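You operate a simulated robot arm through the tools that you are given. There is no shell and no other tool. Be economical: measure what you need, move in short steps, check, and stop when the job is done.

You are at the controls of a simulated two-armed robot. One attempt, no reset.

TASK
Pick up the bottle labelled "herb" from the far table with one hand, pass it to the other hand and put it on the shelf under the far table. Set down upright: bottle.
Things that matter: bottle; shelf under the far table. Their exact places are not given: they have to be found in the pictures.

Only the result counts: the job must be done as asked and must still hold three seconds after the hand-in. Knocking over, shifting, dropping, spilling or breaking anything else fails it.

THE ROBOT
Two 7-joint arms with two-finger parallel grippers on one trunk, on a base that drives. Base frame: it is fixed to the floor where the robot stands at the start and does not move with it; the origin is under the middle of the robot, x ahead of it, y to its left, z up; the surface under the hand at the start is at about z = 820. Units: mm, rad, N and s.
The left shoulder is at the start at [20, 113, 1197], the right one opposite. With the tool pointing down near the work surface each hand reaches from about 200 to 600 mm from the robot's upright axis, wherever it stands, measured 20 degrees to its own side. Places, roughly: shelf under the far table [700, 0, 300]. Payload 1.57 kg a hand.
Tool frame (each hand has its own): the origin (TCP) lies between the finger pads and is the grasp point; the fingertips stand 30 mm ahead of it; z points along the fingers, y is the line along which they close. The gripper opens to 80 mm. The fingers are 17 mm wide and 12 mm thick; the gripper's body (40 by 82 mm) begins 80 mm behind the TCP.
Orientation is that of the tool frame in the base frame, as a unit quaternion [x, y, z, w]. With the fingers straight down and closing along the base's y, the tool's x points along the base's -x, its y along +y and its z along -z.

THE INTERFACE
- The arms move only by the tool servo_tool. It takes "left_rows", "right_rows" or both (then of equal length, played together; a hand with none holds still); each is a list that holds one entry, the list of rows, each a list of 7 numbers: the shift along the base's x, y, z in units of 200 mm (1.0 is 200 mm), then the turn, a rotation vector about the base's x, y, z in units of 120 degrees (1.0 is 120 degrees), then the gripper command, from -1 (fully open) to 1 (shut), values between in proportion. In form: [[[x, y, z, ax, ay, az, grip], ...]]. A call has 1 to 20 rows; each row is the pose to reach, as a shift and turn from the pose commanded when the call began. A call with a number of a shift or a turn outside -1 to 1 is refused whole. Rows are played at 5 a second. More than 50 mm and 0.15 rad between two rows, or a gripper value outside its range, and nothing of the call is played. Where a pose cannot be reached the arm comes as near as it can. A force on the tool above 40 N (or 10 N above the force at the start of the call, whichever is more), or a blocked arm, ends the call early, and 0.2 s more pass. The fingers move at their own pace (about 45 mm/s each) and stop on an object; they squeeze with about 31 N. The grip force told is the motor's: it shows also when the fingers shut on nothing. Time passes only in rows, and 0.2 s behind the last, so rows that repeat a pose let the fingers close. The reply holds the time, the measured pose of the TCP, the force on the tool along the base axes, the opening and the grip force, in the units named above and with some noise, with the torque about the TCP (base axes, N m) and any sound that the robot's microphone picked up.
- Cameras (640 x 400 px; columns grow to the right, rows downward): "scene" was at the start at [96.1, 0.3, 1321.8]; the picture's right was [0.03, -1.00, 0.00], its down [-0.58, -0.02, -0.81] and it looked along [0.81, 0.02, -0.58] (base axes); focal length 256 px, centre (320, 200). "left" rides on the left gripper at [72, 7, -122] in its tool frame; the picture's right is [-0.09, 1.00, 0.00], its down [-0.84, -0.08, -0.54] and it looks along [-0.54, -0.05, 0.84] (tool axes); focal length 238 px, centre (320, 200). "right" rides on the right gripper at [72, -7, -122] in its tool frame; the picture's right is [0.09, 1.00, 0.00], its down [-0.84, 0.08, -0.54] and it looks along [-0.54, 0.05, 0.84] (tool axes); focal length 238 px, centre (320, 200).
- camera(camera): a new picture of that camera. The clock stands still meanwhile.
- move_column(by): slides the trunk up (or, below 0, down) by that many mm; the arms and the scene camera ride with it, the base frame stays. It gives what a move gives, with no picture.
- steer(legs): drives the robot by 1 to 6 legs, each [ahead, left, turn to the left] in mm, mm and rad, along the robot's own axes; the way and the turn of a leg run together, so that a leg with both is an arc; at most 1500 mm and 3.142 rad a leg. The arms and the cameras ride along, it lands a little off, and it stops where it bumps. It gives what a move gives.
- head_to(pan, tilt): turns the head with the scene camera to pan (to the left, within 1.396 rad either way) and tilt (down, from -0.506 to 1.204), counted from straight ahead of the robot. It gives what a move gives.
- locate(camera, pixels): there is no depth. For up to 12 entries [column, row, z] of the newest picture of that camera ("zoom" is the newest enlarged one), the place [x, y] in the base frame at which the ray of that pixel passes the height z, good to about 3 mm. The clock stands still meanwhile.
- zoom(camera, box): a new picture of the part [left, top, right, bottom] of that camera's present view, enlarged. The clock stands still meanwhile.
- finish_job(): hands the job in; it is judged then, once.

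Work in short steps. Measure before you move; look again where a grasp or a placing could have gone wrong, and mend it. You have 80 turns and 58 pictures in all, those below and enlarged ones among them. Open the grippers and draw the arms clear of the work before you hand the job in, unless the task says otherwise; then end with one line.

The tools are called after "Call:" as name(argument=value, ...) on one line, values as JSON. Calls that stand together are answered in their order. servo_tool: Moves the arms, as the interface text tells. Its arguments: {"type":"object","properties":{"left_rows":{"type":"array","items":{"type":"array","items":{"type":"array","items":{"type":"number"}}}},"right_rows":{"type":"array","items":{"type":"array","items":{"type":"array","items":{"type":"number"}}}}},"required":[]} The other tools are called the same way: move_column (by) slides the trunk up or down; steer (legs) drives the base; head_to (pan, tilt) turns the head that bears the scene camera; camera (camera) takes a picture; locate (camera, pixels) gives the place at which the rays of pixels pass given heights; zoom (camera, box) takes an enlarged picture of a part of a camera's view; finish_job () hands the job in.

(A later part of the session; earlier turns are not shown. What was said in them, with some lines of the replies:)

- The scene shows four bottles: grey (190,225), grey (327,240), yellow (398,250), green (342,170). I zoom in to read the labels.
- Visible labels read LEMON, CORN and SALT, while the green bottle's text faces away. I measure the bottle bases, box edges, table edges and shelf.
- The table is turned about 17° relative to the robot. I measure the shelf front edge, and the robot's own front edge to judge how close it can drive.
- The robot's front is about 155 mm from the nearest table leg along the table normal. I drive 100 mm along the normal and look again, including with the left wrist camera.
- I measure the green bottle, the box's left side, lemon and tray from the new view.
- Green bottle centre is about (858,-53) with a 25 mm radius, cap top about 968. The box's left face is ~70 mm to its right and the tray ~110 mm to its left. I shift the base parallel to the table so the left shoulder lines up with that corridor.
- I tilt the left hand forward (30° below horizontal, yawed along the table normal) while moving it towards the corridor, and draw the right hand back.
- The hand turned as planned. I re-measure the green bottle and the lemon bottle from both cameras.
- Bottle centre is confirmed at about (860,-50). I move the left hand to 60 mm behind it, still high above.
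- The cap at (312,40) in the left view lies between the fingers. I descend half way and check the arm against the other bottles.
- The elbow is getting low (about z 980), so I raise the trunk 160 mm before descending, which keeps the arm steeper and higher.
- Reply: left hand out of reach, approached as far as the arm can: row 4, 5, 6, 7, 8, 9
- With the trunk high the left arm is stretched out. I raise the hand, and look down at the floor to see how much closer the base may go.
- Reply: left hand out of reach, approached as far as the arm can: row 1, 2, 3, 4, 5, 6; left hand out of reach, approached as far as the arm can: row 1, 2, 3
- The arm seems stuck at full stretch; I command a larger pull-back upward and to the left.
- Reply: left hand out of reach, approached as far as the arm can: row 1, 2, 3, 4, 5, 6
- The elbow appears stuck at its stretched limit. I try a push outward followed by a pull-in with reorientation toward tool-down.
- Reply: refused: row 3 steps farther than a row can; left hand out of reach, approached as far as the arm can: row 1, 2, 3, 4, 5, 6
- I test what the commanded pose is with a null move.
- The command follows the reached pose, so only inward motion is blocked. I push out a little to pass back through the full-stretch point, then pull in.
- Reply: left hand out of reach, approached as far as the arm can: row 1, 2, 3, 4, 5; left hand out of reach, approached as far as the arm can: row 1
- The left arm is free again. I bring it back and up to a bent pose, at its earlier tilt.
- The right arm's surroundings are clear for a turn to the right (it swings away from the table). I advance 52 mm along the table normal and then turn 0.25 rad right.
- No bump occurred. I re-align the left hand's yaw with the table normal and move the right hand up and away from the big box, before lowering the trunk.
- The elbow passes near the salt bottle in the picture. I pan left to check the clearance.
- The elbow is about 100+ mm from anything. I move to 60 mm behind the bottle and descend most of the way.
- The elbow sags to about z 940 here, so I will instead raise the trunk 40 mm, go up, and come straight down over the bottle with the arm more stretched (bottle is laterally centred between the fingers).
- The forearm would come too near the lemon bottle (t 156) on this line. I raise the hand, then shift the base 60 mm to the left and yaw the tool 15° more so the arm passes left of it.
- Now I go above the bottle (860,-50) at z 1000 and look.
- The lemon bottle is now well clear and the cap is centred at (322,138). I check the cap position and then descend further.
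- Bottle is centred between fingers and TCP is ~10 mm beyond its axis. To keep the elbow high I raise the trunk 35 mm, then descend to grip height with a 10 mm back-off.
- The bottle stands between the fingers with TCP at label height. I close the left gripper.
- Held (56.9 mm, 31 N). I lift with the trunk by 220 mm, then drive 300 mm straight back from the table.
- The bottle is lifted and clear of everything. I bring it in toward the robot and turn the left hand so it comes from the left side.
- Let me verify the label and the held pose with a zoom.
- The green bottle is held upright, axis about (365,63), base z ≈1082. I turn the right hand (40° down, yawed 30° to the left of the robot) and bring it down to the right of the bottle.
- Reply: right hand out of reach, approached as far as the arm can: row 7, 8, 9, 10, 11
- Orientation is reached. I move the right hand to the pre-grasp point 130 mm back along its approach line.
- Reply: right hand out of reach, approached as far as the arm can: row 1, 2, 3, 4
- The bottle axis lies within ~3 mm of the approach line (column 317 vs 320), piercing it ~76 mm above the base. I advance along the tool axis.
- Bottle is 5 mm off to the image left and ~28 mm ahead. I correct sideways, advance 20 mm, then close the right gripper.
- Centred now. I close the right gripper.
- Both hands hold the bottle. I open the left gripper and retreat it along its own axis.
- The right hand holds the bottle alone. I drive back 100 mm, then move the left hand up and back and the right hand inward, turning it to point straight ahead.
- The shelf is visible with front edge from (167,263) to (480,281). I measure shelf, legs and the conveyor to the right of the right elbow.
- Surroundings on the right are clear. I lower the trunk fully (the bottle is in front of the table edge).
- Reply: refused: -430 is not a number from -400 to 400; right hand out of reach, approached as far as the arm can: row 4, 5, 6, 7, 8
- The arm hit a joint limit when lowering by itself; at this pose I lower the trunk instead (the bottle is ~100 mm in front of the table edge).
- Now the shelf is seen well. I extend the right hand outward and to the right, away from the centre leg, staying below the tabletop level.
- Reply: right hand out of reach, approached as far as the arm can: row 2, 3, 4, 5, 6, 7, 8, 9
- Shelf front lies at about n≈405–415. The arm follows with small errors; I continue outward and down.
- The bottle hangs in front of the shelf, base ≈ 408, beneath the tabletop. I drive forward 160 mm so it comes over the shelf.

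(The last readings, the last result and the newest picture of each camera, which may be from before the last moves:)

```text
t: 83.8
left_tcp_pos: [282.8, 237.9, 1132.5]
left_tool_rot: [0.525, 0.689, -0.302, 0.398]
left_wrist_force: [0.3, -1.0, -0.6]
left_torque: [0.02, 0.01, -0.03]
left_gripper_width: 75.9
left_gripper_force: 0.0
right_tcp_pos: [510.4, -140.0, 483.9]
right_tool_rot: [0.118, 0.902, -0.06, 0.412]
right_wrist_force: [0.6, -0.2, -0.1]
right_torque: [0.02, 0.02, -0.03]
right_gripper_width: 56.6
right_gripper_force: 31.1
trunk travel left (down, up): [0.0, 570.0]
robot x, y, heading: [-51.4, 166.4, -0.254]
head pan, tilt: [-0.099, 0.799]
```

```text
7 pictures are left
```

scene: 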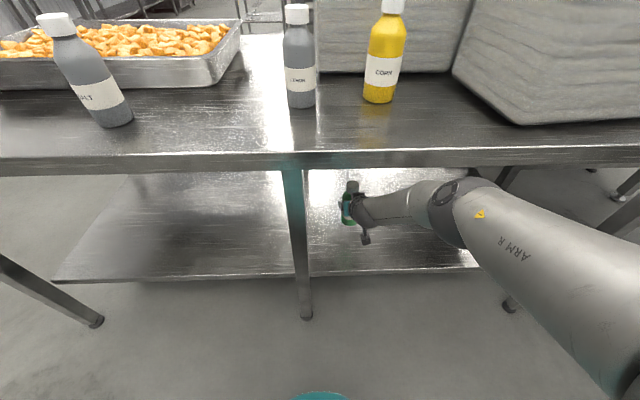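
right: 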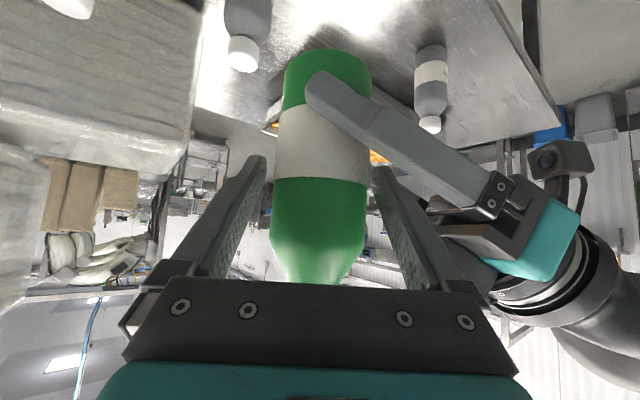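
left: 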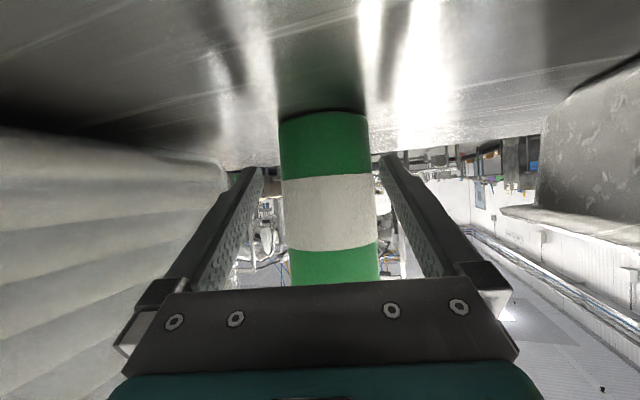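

The bottle is over the shelf (n≈529, edge ≈405). I lower it while drawing in slightly, stopping above the expected shelf height.

Call:
servo_tool(right_rows=[[[-0.05, 0.015, -0.11, 0, 0, 0, 1], [-0.1, 0.03, -0.22, 0, 0, 0, 1], [-0.15, 0.045, -0.32, 0, 0, 0, 1], [-0.2, 0.06, -0.42, 0, 0, 0, 1], [-0.2, 0.06, -0.42, 0, 0, 0, 1]]])

Call:
zoom(camera="scene", box=[280, 160, 440, 280])

```text
t: 85.0
left_tcp_pos: [283.1, 237.6, 1131.8]
left_tool_rot: [0.525, 0.689, -0.302, 0.398]
left_wrist_force: [-0.3, -0.2, 0.5]
left_torque: [-0.01, -0.03, 0.01]
left_gripper_width: 75.8
left_gripper_force: 0.1
right_tcp_pos: [469.6, -122.8, 411.7]
right_tool_rot: [0.12, 0.903, -0.063, 0.407]
right_wrist_force: [1.6, -0.9, 0.0]
right_torque: [0.01, 0.11, 0.03]
right_gripper_width: 56.3
right_gripper_force: 30.8
right hand out of reach, approached as far as the arm can: row 1, 2, 3, 4, 5
trunk travel left (down, up): [0.0, 570.0]
robot x, y, heading: [-49.4, 168.2, -0.255]
head pan, tilt: [-0.099, 0.799]
```

```text
3.33 times, centred on (360, 220) of scene
```

zoom: 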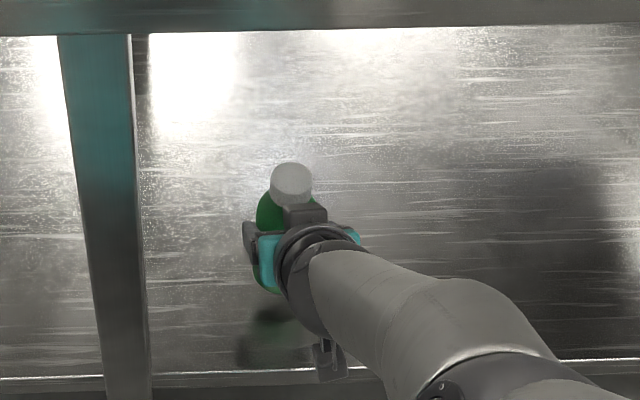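

The arm is at full stretch (TCP z 412, base ≈ 335). I drive 100 mm closer so the arm can bend while lowering.

Call:
steer(legs=[[100, -5, 0]])

Call:
servo_tool(right_rows=[[[-0.1, 0.05, 0, 0, 0, 0, 1], [-0.2, 0.1, 0, 0, 0, 0, 1], [-0.3, 0.12, -0.03, 0, 0, 0, 1], [-0.4, 0.14, -0.06, 0, 0, 0, 1], [-0.4, 0.14, -0.06, 0, 0, 0, 1]]])

```text
t: 86.2
left_tcp_pos: [377.7, 207.5, 1132.6]
left_tool_rot: [0.526, 0.688, -0.302, 0.398]
left_wrist_force: [1.3, 0.7, 0.3]
left_torque: [0.01, 0.01, -0.01]
left_gripper_width: 76.2
left_gripper_force: 0.0
right_tcp_pos: [564.8, -153.3, 411.5]
right_tool_rot: [0.12, 0.903, -0.063, 0.407]
right_wrist_force: [-0.1, 0.3, -0.2]
right_torque: [-0.01, 0.02, -0.01]
right_gripper_width: 56.2
right_gripper_force: 31.3
trunk travel left (down, up): [0.0, 570.0]
robot x, y, heading: [47.2, 137.9, -0.253]
head pan, tilt: [-0.099, 0.799]
```

```text
t: 87.3
left_tcp_pos: [376.4, 208.8, 1133.4]
left_tool_rot: [0.525, 0.688, -0.302, 0.399]
left_wrist_force: [0.0, -0.3, 0.6]
left_torque: [-0.02, -0.03, 0.02]
left_gripper_width: 75.8
left_gripper_force: 0.1
right_tcp_pos: [534.5, -113.2, 381.9]
right_tool_rot: [0.124, 0.904, -0.072, 0.402]
right_wrist_force: [2.4, -1.9, 19.4]
right_torque: [0.25, 0.05, -0.03]
right_gripper_width: 56.3
right_gripper_force: 30.7
right hand out of reach, approached as far as the arm can: row 1, 2, 3, 4, 5
trunk travel left (down, up): [0.0, 570.0]
robot x, y, heading: [46.7, 136.0, -0.261]
head pan, tilt: [-0.099, 0.799]
```

Contact: upward force 19 N at TCP z 382, so the shelf top is about z 303 and the bottle sits well inside (n≈544). The hand is tilted ~2.5° from grip attitude; I ease up slightly and correct that tilt.

Call:
servo_tool(right_rows=[[[0, 0, 0.02, 0.005, -0.009, 0, 1], [0, 0, 0.03, 0.0096, -0.0184, 0, 1], [0, 0, 0.03, 0.0096, -0.0184, 0, 1]]])

Call:
camera(camera="right")

```text
t: 88.2
left_tcp_pos: [378.0, 207.1, 1131.5]
left_tool_rot: [0.525, 0.688, -0.302, 0.398]
left_wrist_force: [-0.5, -0.4, -0.4]
left_torque: [0.0, -0.03, 0.0]
left_gripper_width: 76.1
left_gripper_force: 0.1
right_tcp_pos: [548.3, -97.9, 391.8]
right_tool_rot: [0.13, 0.901, -0.058, 0.411]
right_wrist_force: [1.2, 0.5, -0.5]
right_torque: [0.0, 0.04, -0.02]
right_gripper_width: 56.6
right_gripper_force: 31.1
right hand out of reach, approached as far as the arm can: row 1, 2, 3
trunk travel left (down, up): [0.0, 570.0]
robot x, y, heading: [45.9, 137.2, -0.25]
head pan, tilt: [-0.099, 0.799]
```

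```text
5 pictures are left
```

right: 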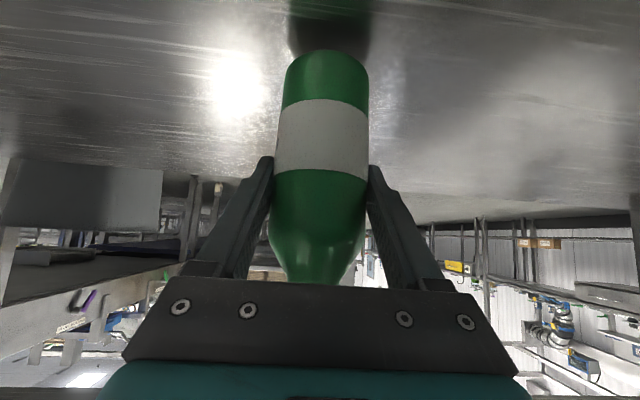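

Tilt is now ~1° and the bottle hovers ~10 mm above the shelf. I lower gently until contact.

Call:
servo_tool(right_rows=[[[-0.01, 0.004, -0.015, 0, 0, 0, 1], [-0.02, 0.008, -0.03, 0, 0, 0, 1], [-0.03, 0.01, -0.045, 0, 0, 0, 1], [-0.03, 0.01, -0.045, 0, 0, 0, 1]]])

```text
t: 89.2
left_tcp_pos: [377.6, 208.5, 1131.9]
left_tool_rot: [0.526, 0.688, -0.303, 0.398]
left_wrist_force: [1.8, 0.0, -0.7]
left_torque: [0.0, 0.0, 0.0]
left_gripper_width: 75.8
left_gripper_force: 0.1
right_tcp_pos: [552.0, -88.3, 394.7]
right_tool_rot: [0.129, 0.898, -0.056, 0.417]
right_wrist_force: [0.0, 0.1, -0.6]
right_torque: [-0.01, -0.01, 0.03]
right_gripper_width: 56.3
right_gripper_force: 31.0
right hand out of reach, approached as far as the arm can: row 1, 2, 3, 4
trunk travel left (down, up): [0.0, 570.0]
robot x, y, heading: [47.9, 138.1, -0.252]
head pan, tilt: [-0.099, 0.799]
```

The arm is caught at its stretched limit again. I use the push-out then pull-in trick that freed the left arm, keeping height.

Call:
servo_tool(right_rows=[[[0.1, -0.04, 0.03, 0, 0, 0, 1], [0.2, -0.07, 0.06, 0, 0, 0, 1], [0.3, -0.1, 0.08, 0, 0, 0, 1], [0.38, -0.13, 0.08, 0, 0, 0, 1], [0.38, -0.13, 0.08, 0, 0, 0, 1]]])

Call:
servo_tool(right_rows=[[[-0.15, 0.0, 0, 0, 0, 0, 1], [-0.3, 0.0, 0, 0, 0, 0, 1], [-0.4, 0.0, 0, 0, 0, 0, 1], [-0.4, 0.0, 0, 0, 0, 0, 1]]])

```text
t: 90.3
left_tcp_pos: [378.7, 207.7, 1132.5]
left_tool_rot: [0.525, 0.689, -0.301, 0.399]
left_wrist_force: [0.2, -0.2, -1.0]
left_torque: [0.02, 0.02, 0.01]
left_gripper_width: 75.9
left_gripper_force: 0.1
right_tcp_pos: [594.9, -105.9, 437.5]
right_tool_rot: [0.126, 0.896, -0.052, 0.423]
right_wrist_force: [-0.5, -0.6, -0.4]
right_torque: [-0.01, 0.04, -0.01]
right_gripper_width: 56.4
right_gripper_force: 31.1
right hand out of reach, approached as far as the arm can: row 1, 2, 3, 4, 5
trunk travel left (down, up): [0.0, 570.0]
robot x, y, heading: [47.3, 140.8, -0.251]
head pan, tilt: [-0.099, 0.799]
```

```text
t: 91.3
left_tcp_pos: [378.6, 208.7, 1131.8]
left_tool_rot: [0.525, 0.689, -0.302, 0.399]
left_wrist_force: [0.4, 0.2, 0.7]
left_torque: [0.03, 0.0, -0.04]
left_gripper_width: 76.1
left_gripper_force: 0.1
right_tcp_pos: [573.4, -107.4, 416.9]
right_tool_rot: [0.126, 0.895, -0.053, 0.424]
right_wrist_force: [0.1, 0.6, 0.0]
right_torque: [0.02, 0.01, -0.01]
right_gripper_width: 56.4
right_gripper_force: 30.9
right hand out of reach, approached as far as the arm can: row 1, 2, 3, 4
trunk travel left (down, up): [0.0, 570.0]
robot x, y, heading: [49.7, 139.9, -0.253]
head pan, tilt: [-0.099, 0.799]
```

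I raise the hand along its arc, then push and pull exactly along the shoulder–hand line to free the elbow.

Call:
servo_tool(right_rows=[[[0.05, 0, 0.1, 0, 0, 0, 1], [0.1, 0, 0.2, 0, 0, 0, 1], [0.1, 0, 0.25, 0, 0, 0, 1], [0.2, -0.03, 0.17, 0, 0, 0, 1], [0.3, -0.06, 0.09, 0, 0, 0, 1], [0.4, -0.08, 0.02, 0, 0, 0, 1], [0.4, -0.08, 0.02, 0, 0, 0, 1]]])

Call:
servo_tool(right_rows=[[[-0.14, 0.035, 0.14, 0, 0, 0, 1], [-0.28, 0.07, 0.28, 0, 0, 0, 1], [-0.4, 0.1, 0.28, 0, 0, 0, 1], [-0.4, 0.1, 0.28, 0, 0, 0, 1]]])

```text
t: 93.0
left_tcp_pos: [378.4, 207.8, 1132.5]
left_tool_rot: [0.525, 0.689, -0.302, 0.399]
left_wrist_force: [0.0, -0.7, 0.1]
left_torque: [-0.04, 0.02, 0.02]
left_gripper_width: 75.9
left_gripper_force: 0.1
right_tcp_pos: [617.2, -113.4, 464.6]
right_tool_rot: [0.126, 0.896, -0.052, 0.423]
right_wrist_force: [-0.2, 0.1, 0.5]
right_torque: [0.05, -0.02, 0.01]
right_gripper_width: 56.4
right_gripper_force: 30.6
right hand out of reach, approached as far as the arm can: row 1, 2, 3, 4, 5, 6, 7
trunk travel left (down, up): [0.0, 570.0]
robot x, y, heading: [49.3, 136.2, -0.257]
head pan, tilt: [-0.099, 0.799]
```

```text
t: 94.0
left_tcp_pos: [378.3, 208.0, 1132.0]
left_tool_rot: [0.526, 0.688, -0.302, 0.398]
left_wrist_force: [0.3, -0.8, -1.4]
left_torque: [0.01, -0.01, 0.03]
left_gripper_width: 76.0
left_gripper_force: 0.1
right_tcp_pos: [615.5, -95.4, 461.7]
right_tool_rot: [0.127, 0.896, -0.052, 0.423]
right_wrist_force: [-0.3, -0.6, 0.2]
right_torque: [0.02, -0.01, 0.02]
right_gripper_width: 56.1
right_gripper_force: 31.3
right hand out of reach, approached as far as the arm can: row 1, 2, 3, 4
trunk travel left (down, up): [0.0, 570.0]
robot x, y, heading: [48.4, 137.6, -0.258]
head pan, tilt: [-0.099, 0.799]
```

The bottle can still be lowered by sweeping along the reachable arc, as before. I sweep in/down and a bit to the right (away from the centre leg), stopping just above the shelf.

Call:
servo_tool(right_rows=[[[-0.05, -0.03, -0.07, 0, 0, 0, 1], [-0.1, -0.06, -0.14, 0, 0, 0, 1], [-0.15, -0.09, -0.21, 0, 0, 0, 1], [-0.2, -0.12, -0.27, 0, 0, 0, 1], [-0.24, -0.15, -0.32, 0, 0, 0, 1], [-0.24, -0.15, -0.32, 0, 0, 0, 1]]])

```text
t: 95.3
left_tcp_pos: [378.2, 208.0, 1133.0]
left_tool_rot: [0.525, 0.689, -0.302, 0.399]
left_wrist_force: [0.4, -0.4, 0.3]
left_torque: [0.01, 0.0, 0.0]
left_gripper_width: 76.0
left_gripper_force: 0.1
right_tcp_pos: [574.2, -115.0, 415.9]
right_tool_rot: [0.127, 0.896, -0.053, 0.422]
right_wrist_force: [-0.2, 0.2, -0.5]
right_torque: [0.0, 0.06, 0.01]
right_gripper_width: 56.2
right_gripper_force: 30.9
right hand out of reach, approached as far as the arm can: row 2, 3, 4, 5, 6
trunk travel left (down, up): [0.0, 570.0]
robot x, y, heading: [46.4, 140.9, -0.254]
head pan, tilt: [-0.099, 0.799]
```

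Working, with attitude kept. I continue down toward contact.

Call:
servo_tool(right_rows=[[[-0.05, -0.02, -0.06, 0, 0, 0, 1], [-0.1, -0.04, -0.12, 0, 0, 0, 1], [-0.14, -0.06, -0.17, 0, 0, 0, 1], [-0.17, -0.07, -0.2, 0, 0, 0, 1], [-0.17, -0.07, -0.2, 0, 0, 0, 1]]])

```text
t: 96.5
left_tcp_pos: [378.6, 208.5, 1131.9]
left_tool_rot: [0.525, 0.689, -0.302, 0.398]
left_wrist_force: [-0.6, -0.2, -0.2]
left_torque: [0.02, 0.01, 0.0]
left_gripper_width: 75.8
left_gripper_force: 0.1
right_tcp_pos: [551.4, -115.3, 396.0]
right_tool_rot: [0.131, 0.9, -0.06, 0.411]
right_wrist_force: [0.4, 0.2, -0.2]
right_torque: [0.02, 0.01, 0.01]
right_gripper_width: 56.6
right_gripper_force: 31.0
right hand out of reach, approached as far as the arm can: row 1, 2, 3, 4, 5
trunk travel left (down, up): [0.0, 570.0]
robot x, y, heading: [48.4, 140.7, -0.253]
head pan, tilt: [-0.099, 0.799]
```

About 14 mm remain; I continue with a small step.

Call:
servo_tool(right_rows=[[[-0.04, -0.02, -0.06, 0, 0, 0, 1], [-0.08, -0.04, -0.12, 0, 0, 0, 1], [-0.1, -0.06, -0.16, 0, 0, 0, 1], [-0.1, -0.06, -0.16, 0, 0, 0, 1]]])

```text
t: 97.5
left_tcp_pos: [378.0, 207.7, 1132.2]
left_tool_rot: [0.526, 0.689, -0.302, 0.398]
left_wrist_force: [0.4, 1.0, 0.3]
left_torque: [-0.02, -0.03, -0.01]
left_gripper_width: 76.4
left_gripper_force: 0.2
right_tcp_pos: [547.1, -111.1, 391.8]
right_tool_rot: [0.133, 0.901, -0.062, 0.409]
right_wrist_force: [0.8, 0.8, 0.0]
right_torque: [-0.01, 0.05, -0.02]
right_gripper_width: 56.1
right_gripper_force: 30.8
right hand out of reach, approached as far as the arm can: row 1, 2, 3, 4
trunk travel left (down, up): [0.0, 570.0]
robot x, y, heading: [49.9, 136.3, -0.256]
head pan, tilt: [-0.099, 0.799]
```

Call:
servo_tool(right_rows=[[[-0.06, -0.02, -0.08, 0, 0, 0, 1], [-0.12, -0.04, -0.16, 0, 0, 0, 1], [-0.18, -0.06, -0.24, 0, 0, 0, 1], [-0.24, -0.08, -0.3, 0, 0, 0, 1], [-0.24, -0.08, -0.3, 0, 0, 0, 1]]])

```text
t: 98.8
left_tcp_pos: [376.7, 209.7, 1132.7]
left_tool_rot: [0.525, 0.688, -0.303, 0.399]
left_wrist_force: [0.4, 0.4, 0.3]
left_torque: [-0.03, 0.01, 0.0]
left_gripper_width: 75.7
left_gripper_force: 0.0
right_tcp_pos: [532.0, -102.6, 380.6]
right_tool_rot: [0.136, 0.901, -0.07, 0.405]
right_wrist_force: [7.3, 0.7, 21.9]
right_torque: [0.35, -0.27, -0.05]
right_gripper_width: 56.2
right_gripper_force: 30.8
right hand out of reach, approached as far as the arm can: row 1, 2, 3, 4, 5
trunk travel left (down, up): [0.0, 570.0]
robot x, y, heading: [46.2, 136.7, -0.252]
head pan, tilt: [-0.099, 0.799]
```

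The bottle presses on the shelf with 22 N (tilt ~1.7°). I ease the trunk up 2 mm to relieve the pressure before release.

Call:
move_column(by=2)

```text
t: 99.3
left_tcp_pos: [376.3, 209.6, 1135.4]
left_tool_rot: [0.527, 0.688, -0.303, 0.398]
left_wrist_force: [-0.3, 0.4, 0.4]
left_torque: [-0.02, 0.02, -0.02]
left_gripper_width: 76.0
left_gripper_force: 0.2
right_tcp_pos: [529.7, -103.8, 379.1]
right_tool_rot: [0.136, 0.903, -0.068, 0.402]
right_wrist_force: [4.8, -1.2, 17.4]
right_torque: [0.1, -0.07, -0.01]
right_gripper_width: 56.4
right_gripper_force: 31.3
trunk travel left (down, up): [-2.0, 568.0]
robot x, y, heading: [48.1, 137.2, -0.253]
head pan, tilt: [-0.099, 0.799]
```

Still 17 N; I raise 5 mm more.

Call:
move_column(by=5)

Call:
zoom(camera="scene", box=[270, 200, 450, 330])

```text
t: 99.8
left_tcp_pos: [376.9, 208.1, 1139.1]
left_tool_rot: [0.526, 0.689, -0.301, 0.398]
left_wrist_force: [0.3, 0.2, -0.3]
left_torque: [-0.01, 0.0, -0.02]
left_gripper_width: 76.0
left_gripper_force: 0.2
right_tcp_pos: [525.1, -98.7, 379.6]
right_tool_rot: [0.136, 0.905, -0.066, 0.398]
right_wrist_force: [-3.8, 0.5, 6.0]
right_torque: [0.04, 0.42, 0.04]
right_gripper_width: 56.4
right_gripper_force: 31.0
trunk travel left (down, up): [-7.0, 563.0]
robot x, y, heading: [42.2, 137.5, -0.255]
head pan, tilt: [-0.099, 0.799]
```

```text
3.08 times, centred on (360, 265) of scene
```

zoom: 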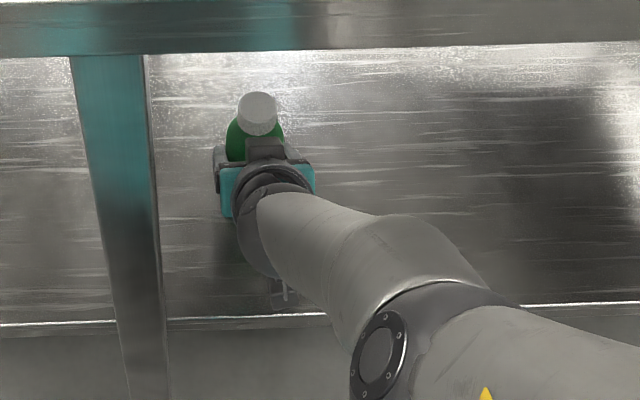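

Force is down to 6 N. I open the right gripper.

Call:
servo_tool(right_rows=[[[0, 0, 0, 0, 0, 0, -1], [0, 0, 0, 0, 0, 0, -1], [0, 0, 0, 0, 0, 0, -1], [0, 0, 0, 0, 0, 0, -1]]])

Call:
camera(camera="right")

```text
t: 100.8
left_tcp_pos: [378.2, 207.7, 1139.0]
left_tool_rot: [0.526, 0.688, -0.302, 0.398]
left_wrist_force: [-0.2, 0.4, -0.6]
left_torque: [0.04, 0.0, -0.02]
left_gripper_width: 76.4
left_gripper_force: 0.1
right_tcp_pos: [528.4, -100.0, 382.3]
right_tool_rot: [0.135, 0.904, -0.067, 0.399]
right_wrist_force: [0.2, 0.5, -0.2]
right_torque: [0.01, 0.0, 0.02]
right_gripper_width: 79.8
right_gripper_force: 0.0
trunk travel left (down, up): [-7.0, 563.0]
robot x, y, heading: [47.0, 137.5, -0.256]
head pan, tilt: [-0.099, 0.799]
```

```text
3 pictures are left
```

right: 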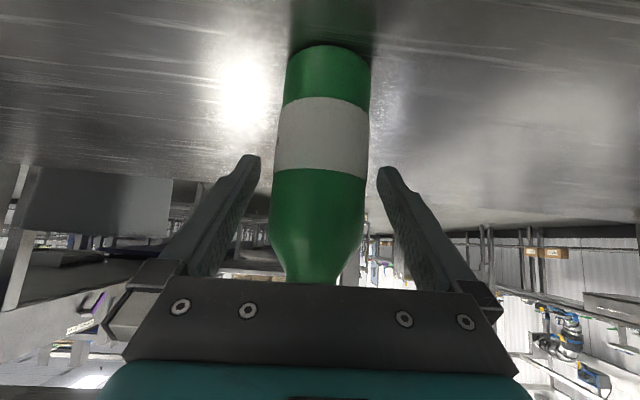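

The bottle stands free between the open fingers. I drive straight back along the tool heading.

Call:
steer(legs=[[-320, 12, 0]])

Call:
camera(camera="scene")

```text
t: 102.9
left_tcp_pos: [74.0, 297.7, 1139.5]
left_tool_rot: [0.528, 0.686, -0.304, 0.397]
left_wrist_force: [-0.2, -0.7, 0.0]
left_torque: [-0.01, -0.02, 0.0]
left_gripper_width: 76.1
left_gripper_force: 0.0
right_tcp_pos: [222.2, -12.5, 380.4]
right_tool_rot: [0.139, 0.904, -0.068, 0.399]
right_wrist_force: [0.3, -0.1, 0.0]
right_torque: [0.02, -0.01, 0.01]
right_gripper_width: 80.0
right_gripper_force: 0.1
trunk travel left (down, up): [-7.0, 563.0]
robot x, y, heading: [-257.1, 230.3, -0.261]
head pan, tilt: [-0.099, 0.799]
```

```text
2 pictures are left
```

scene: 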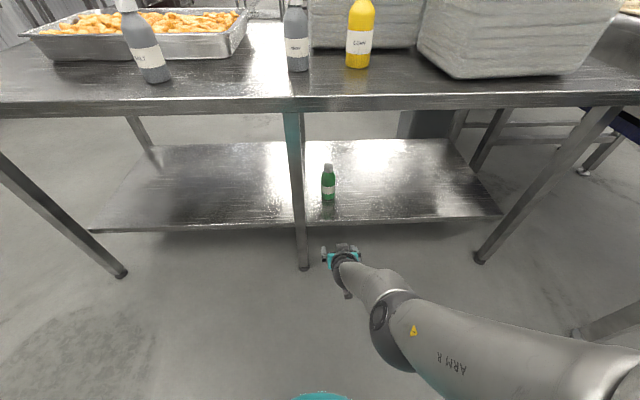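

The green bottle stands upright on the shelf at (328,183), the other bottles are untouched, and both hands are open and clear. I hand in.

Call:
finish_job()

```text
The job is handed in.
```

I picked the green bottle up with the left hand, passed it to the right hand, and set it upright on the shelf under the far table. The last picture shows it standing on its own, with the other bottles undisturbed and both grippers open and clear. I never read the word "herb" on it: its label faced away, so I chose it because the other three bottles in view read LEMON, CORN and SALT.
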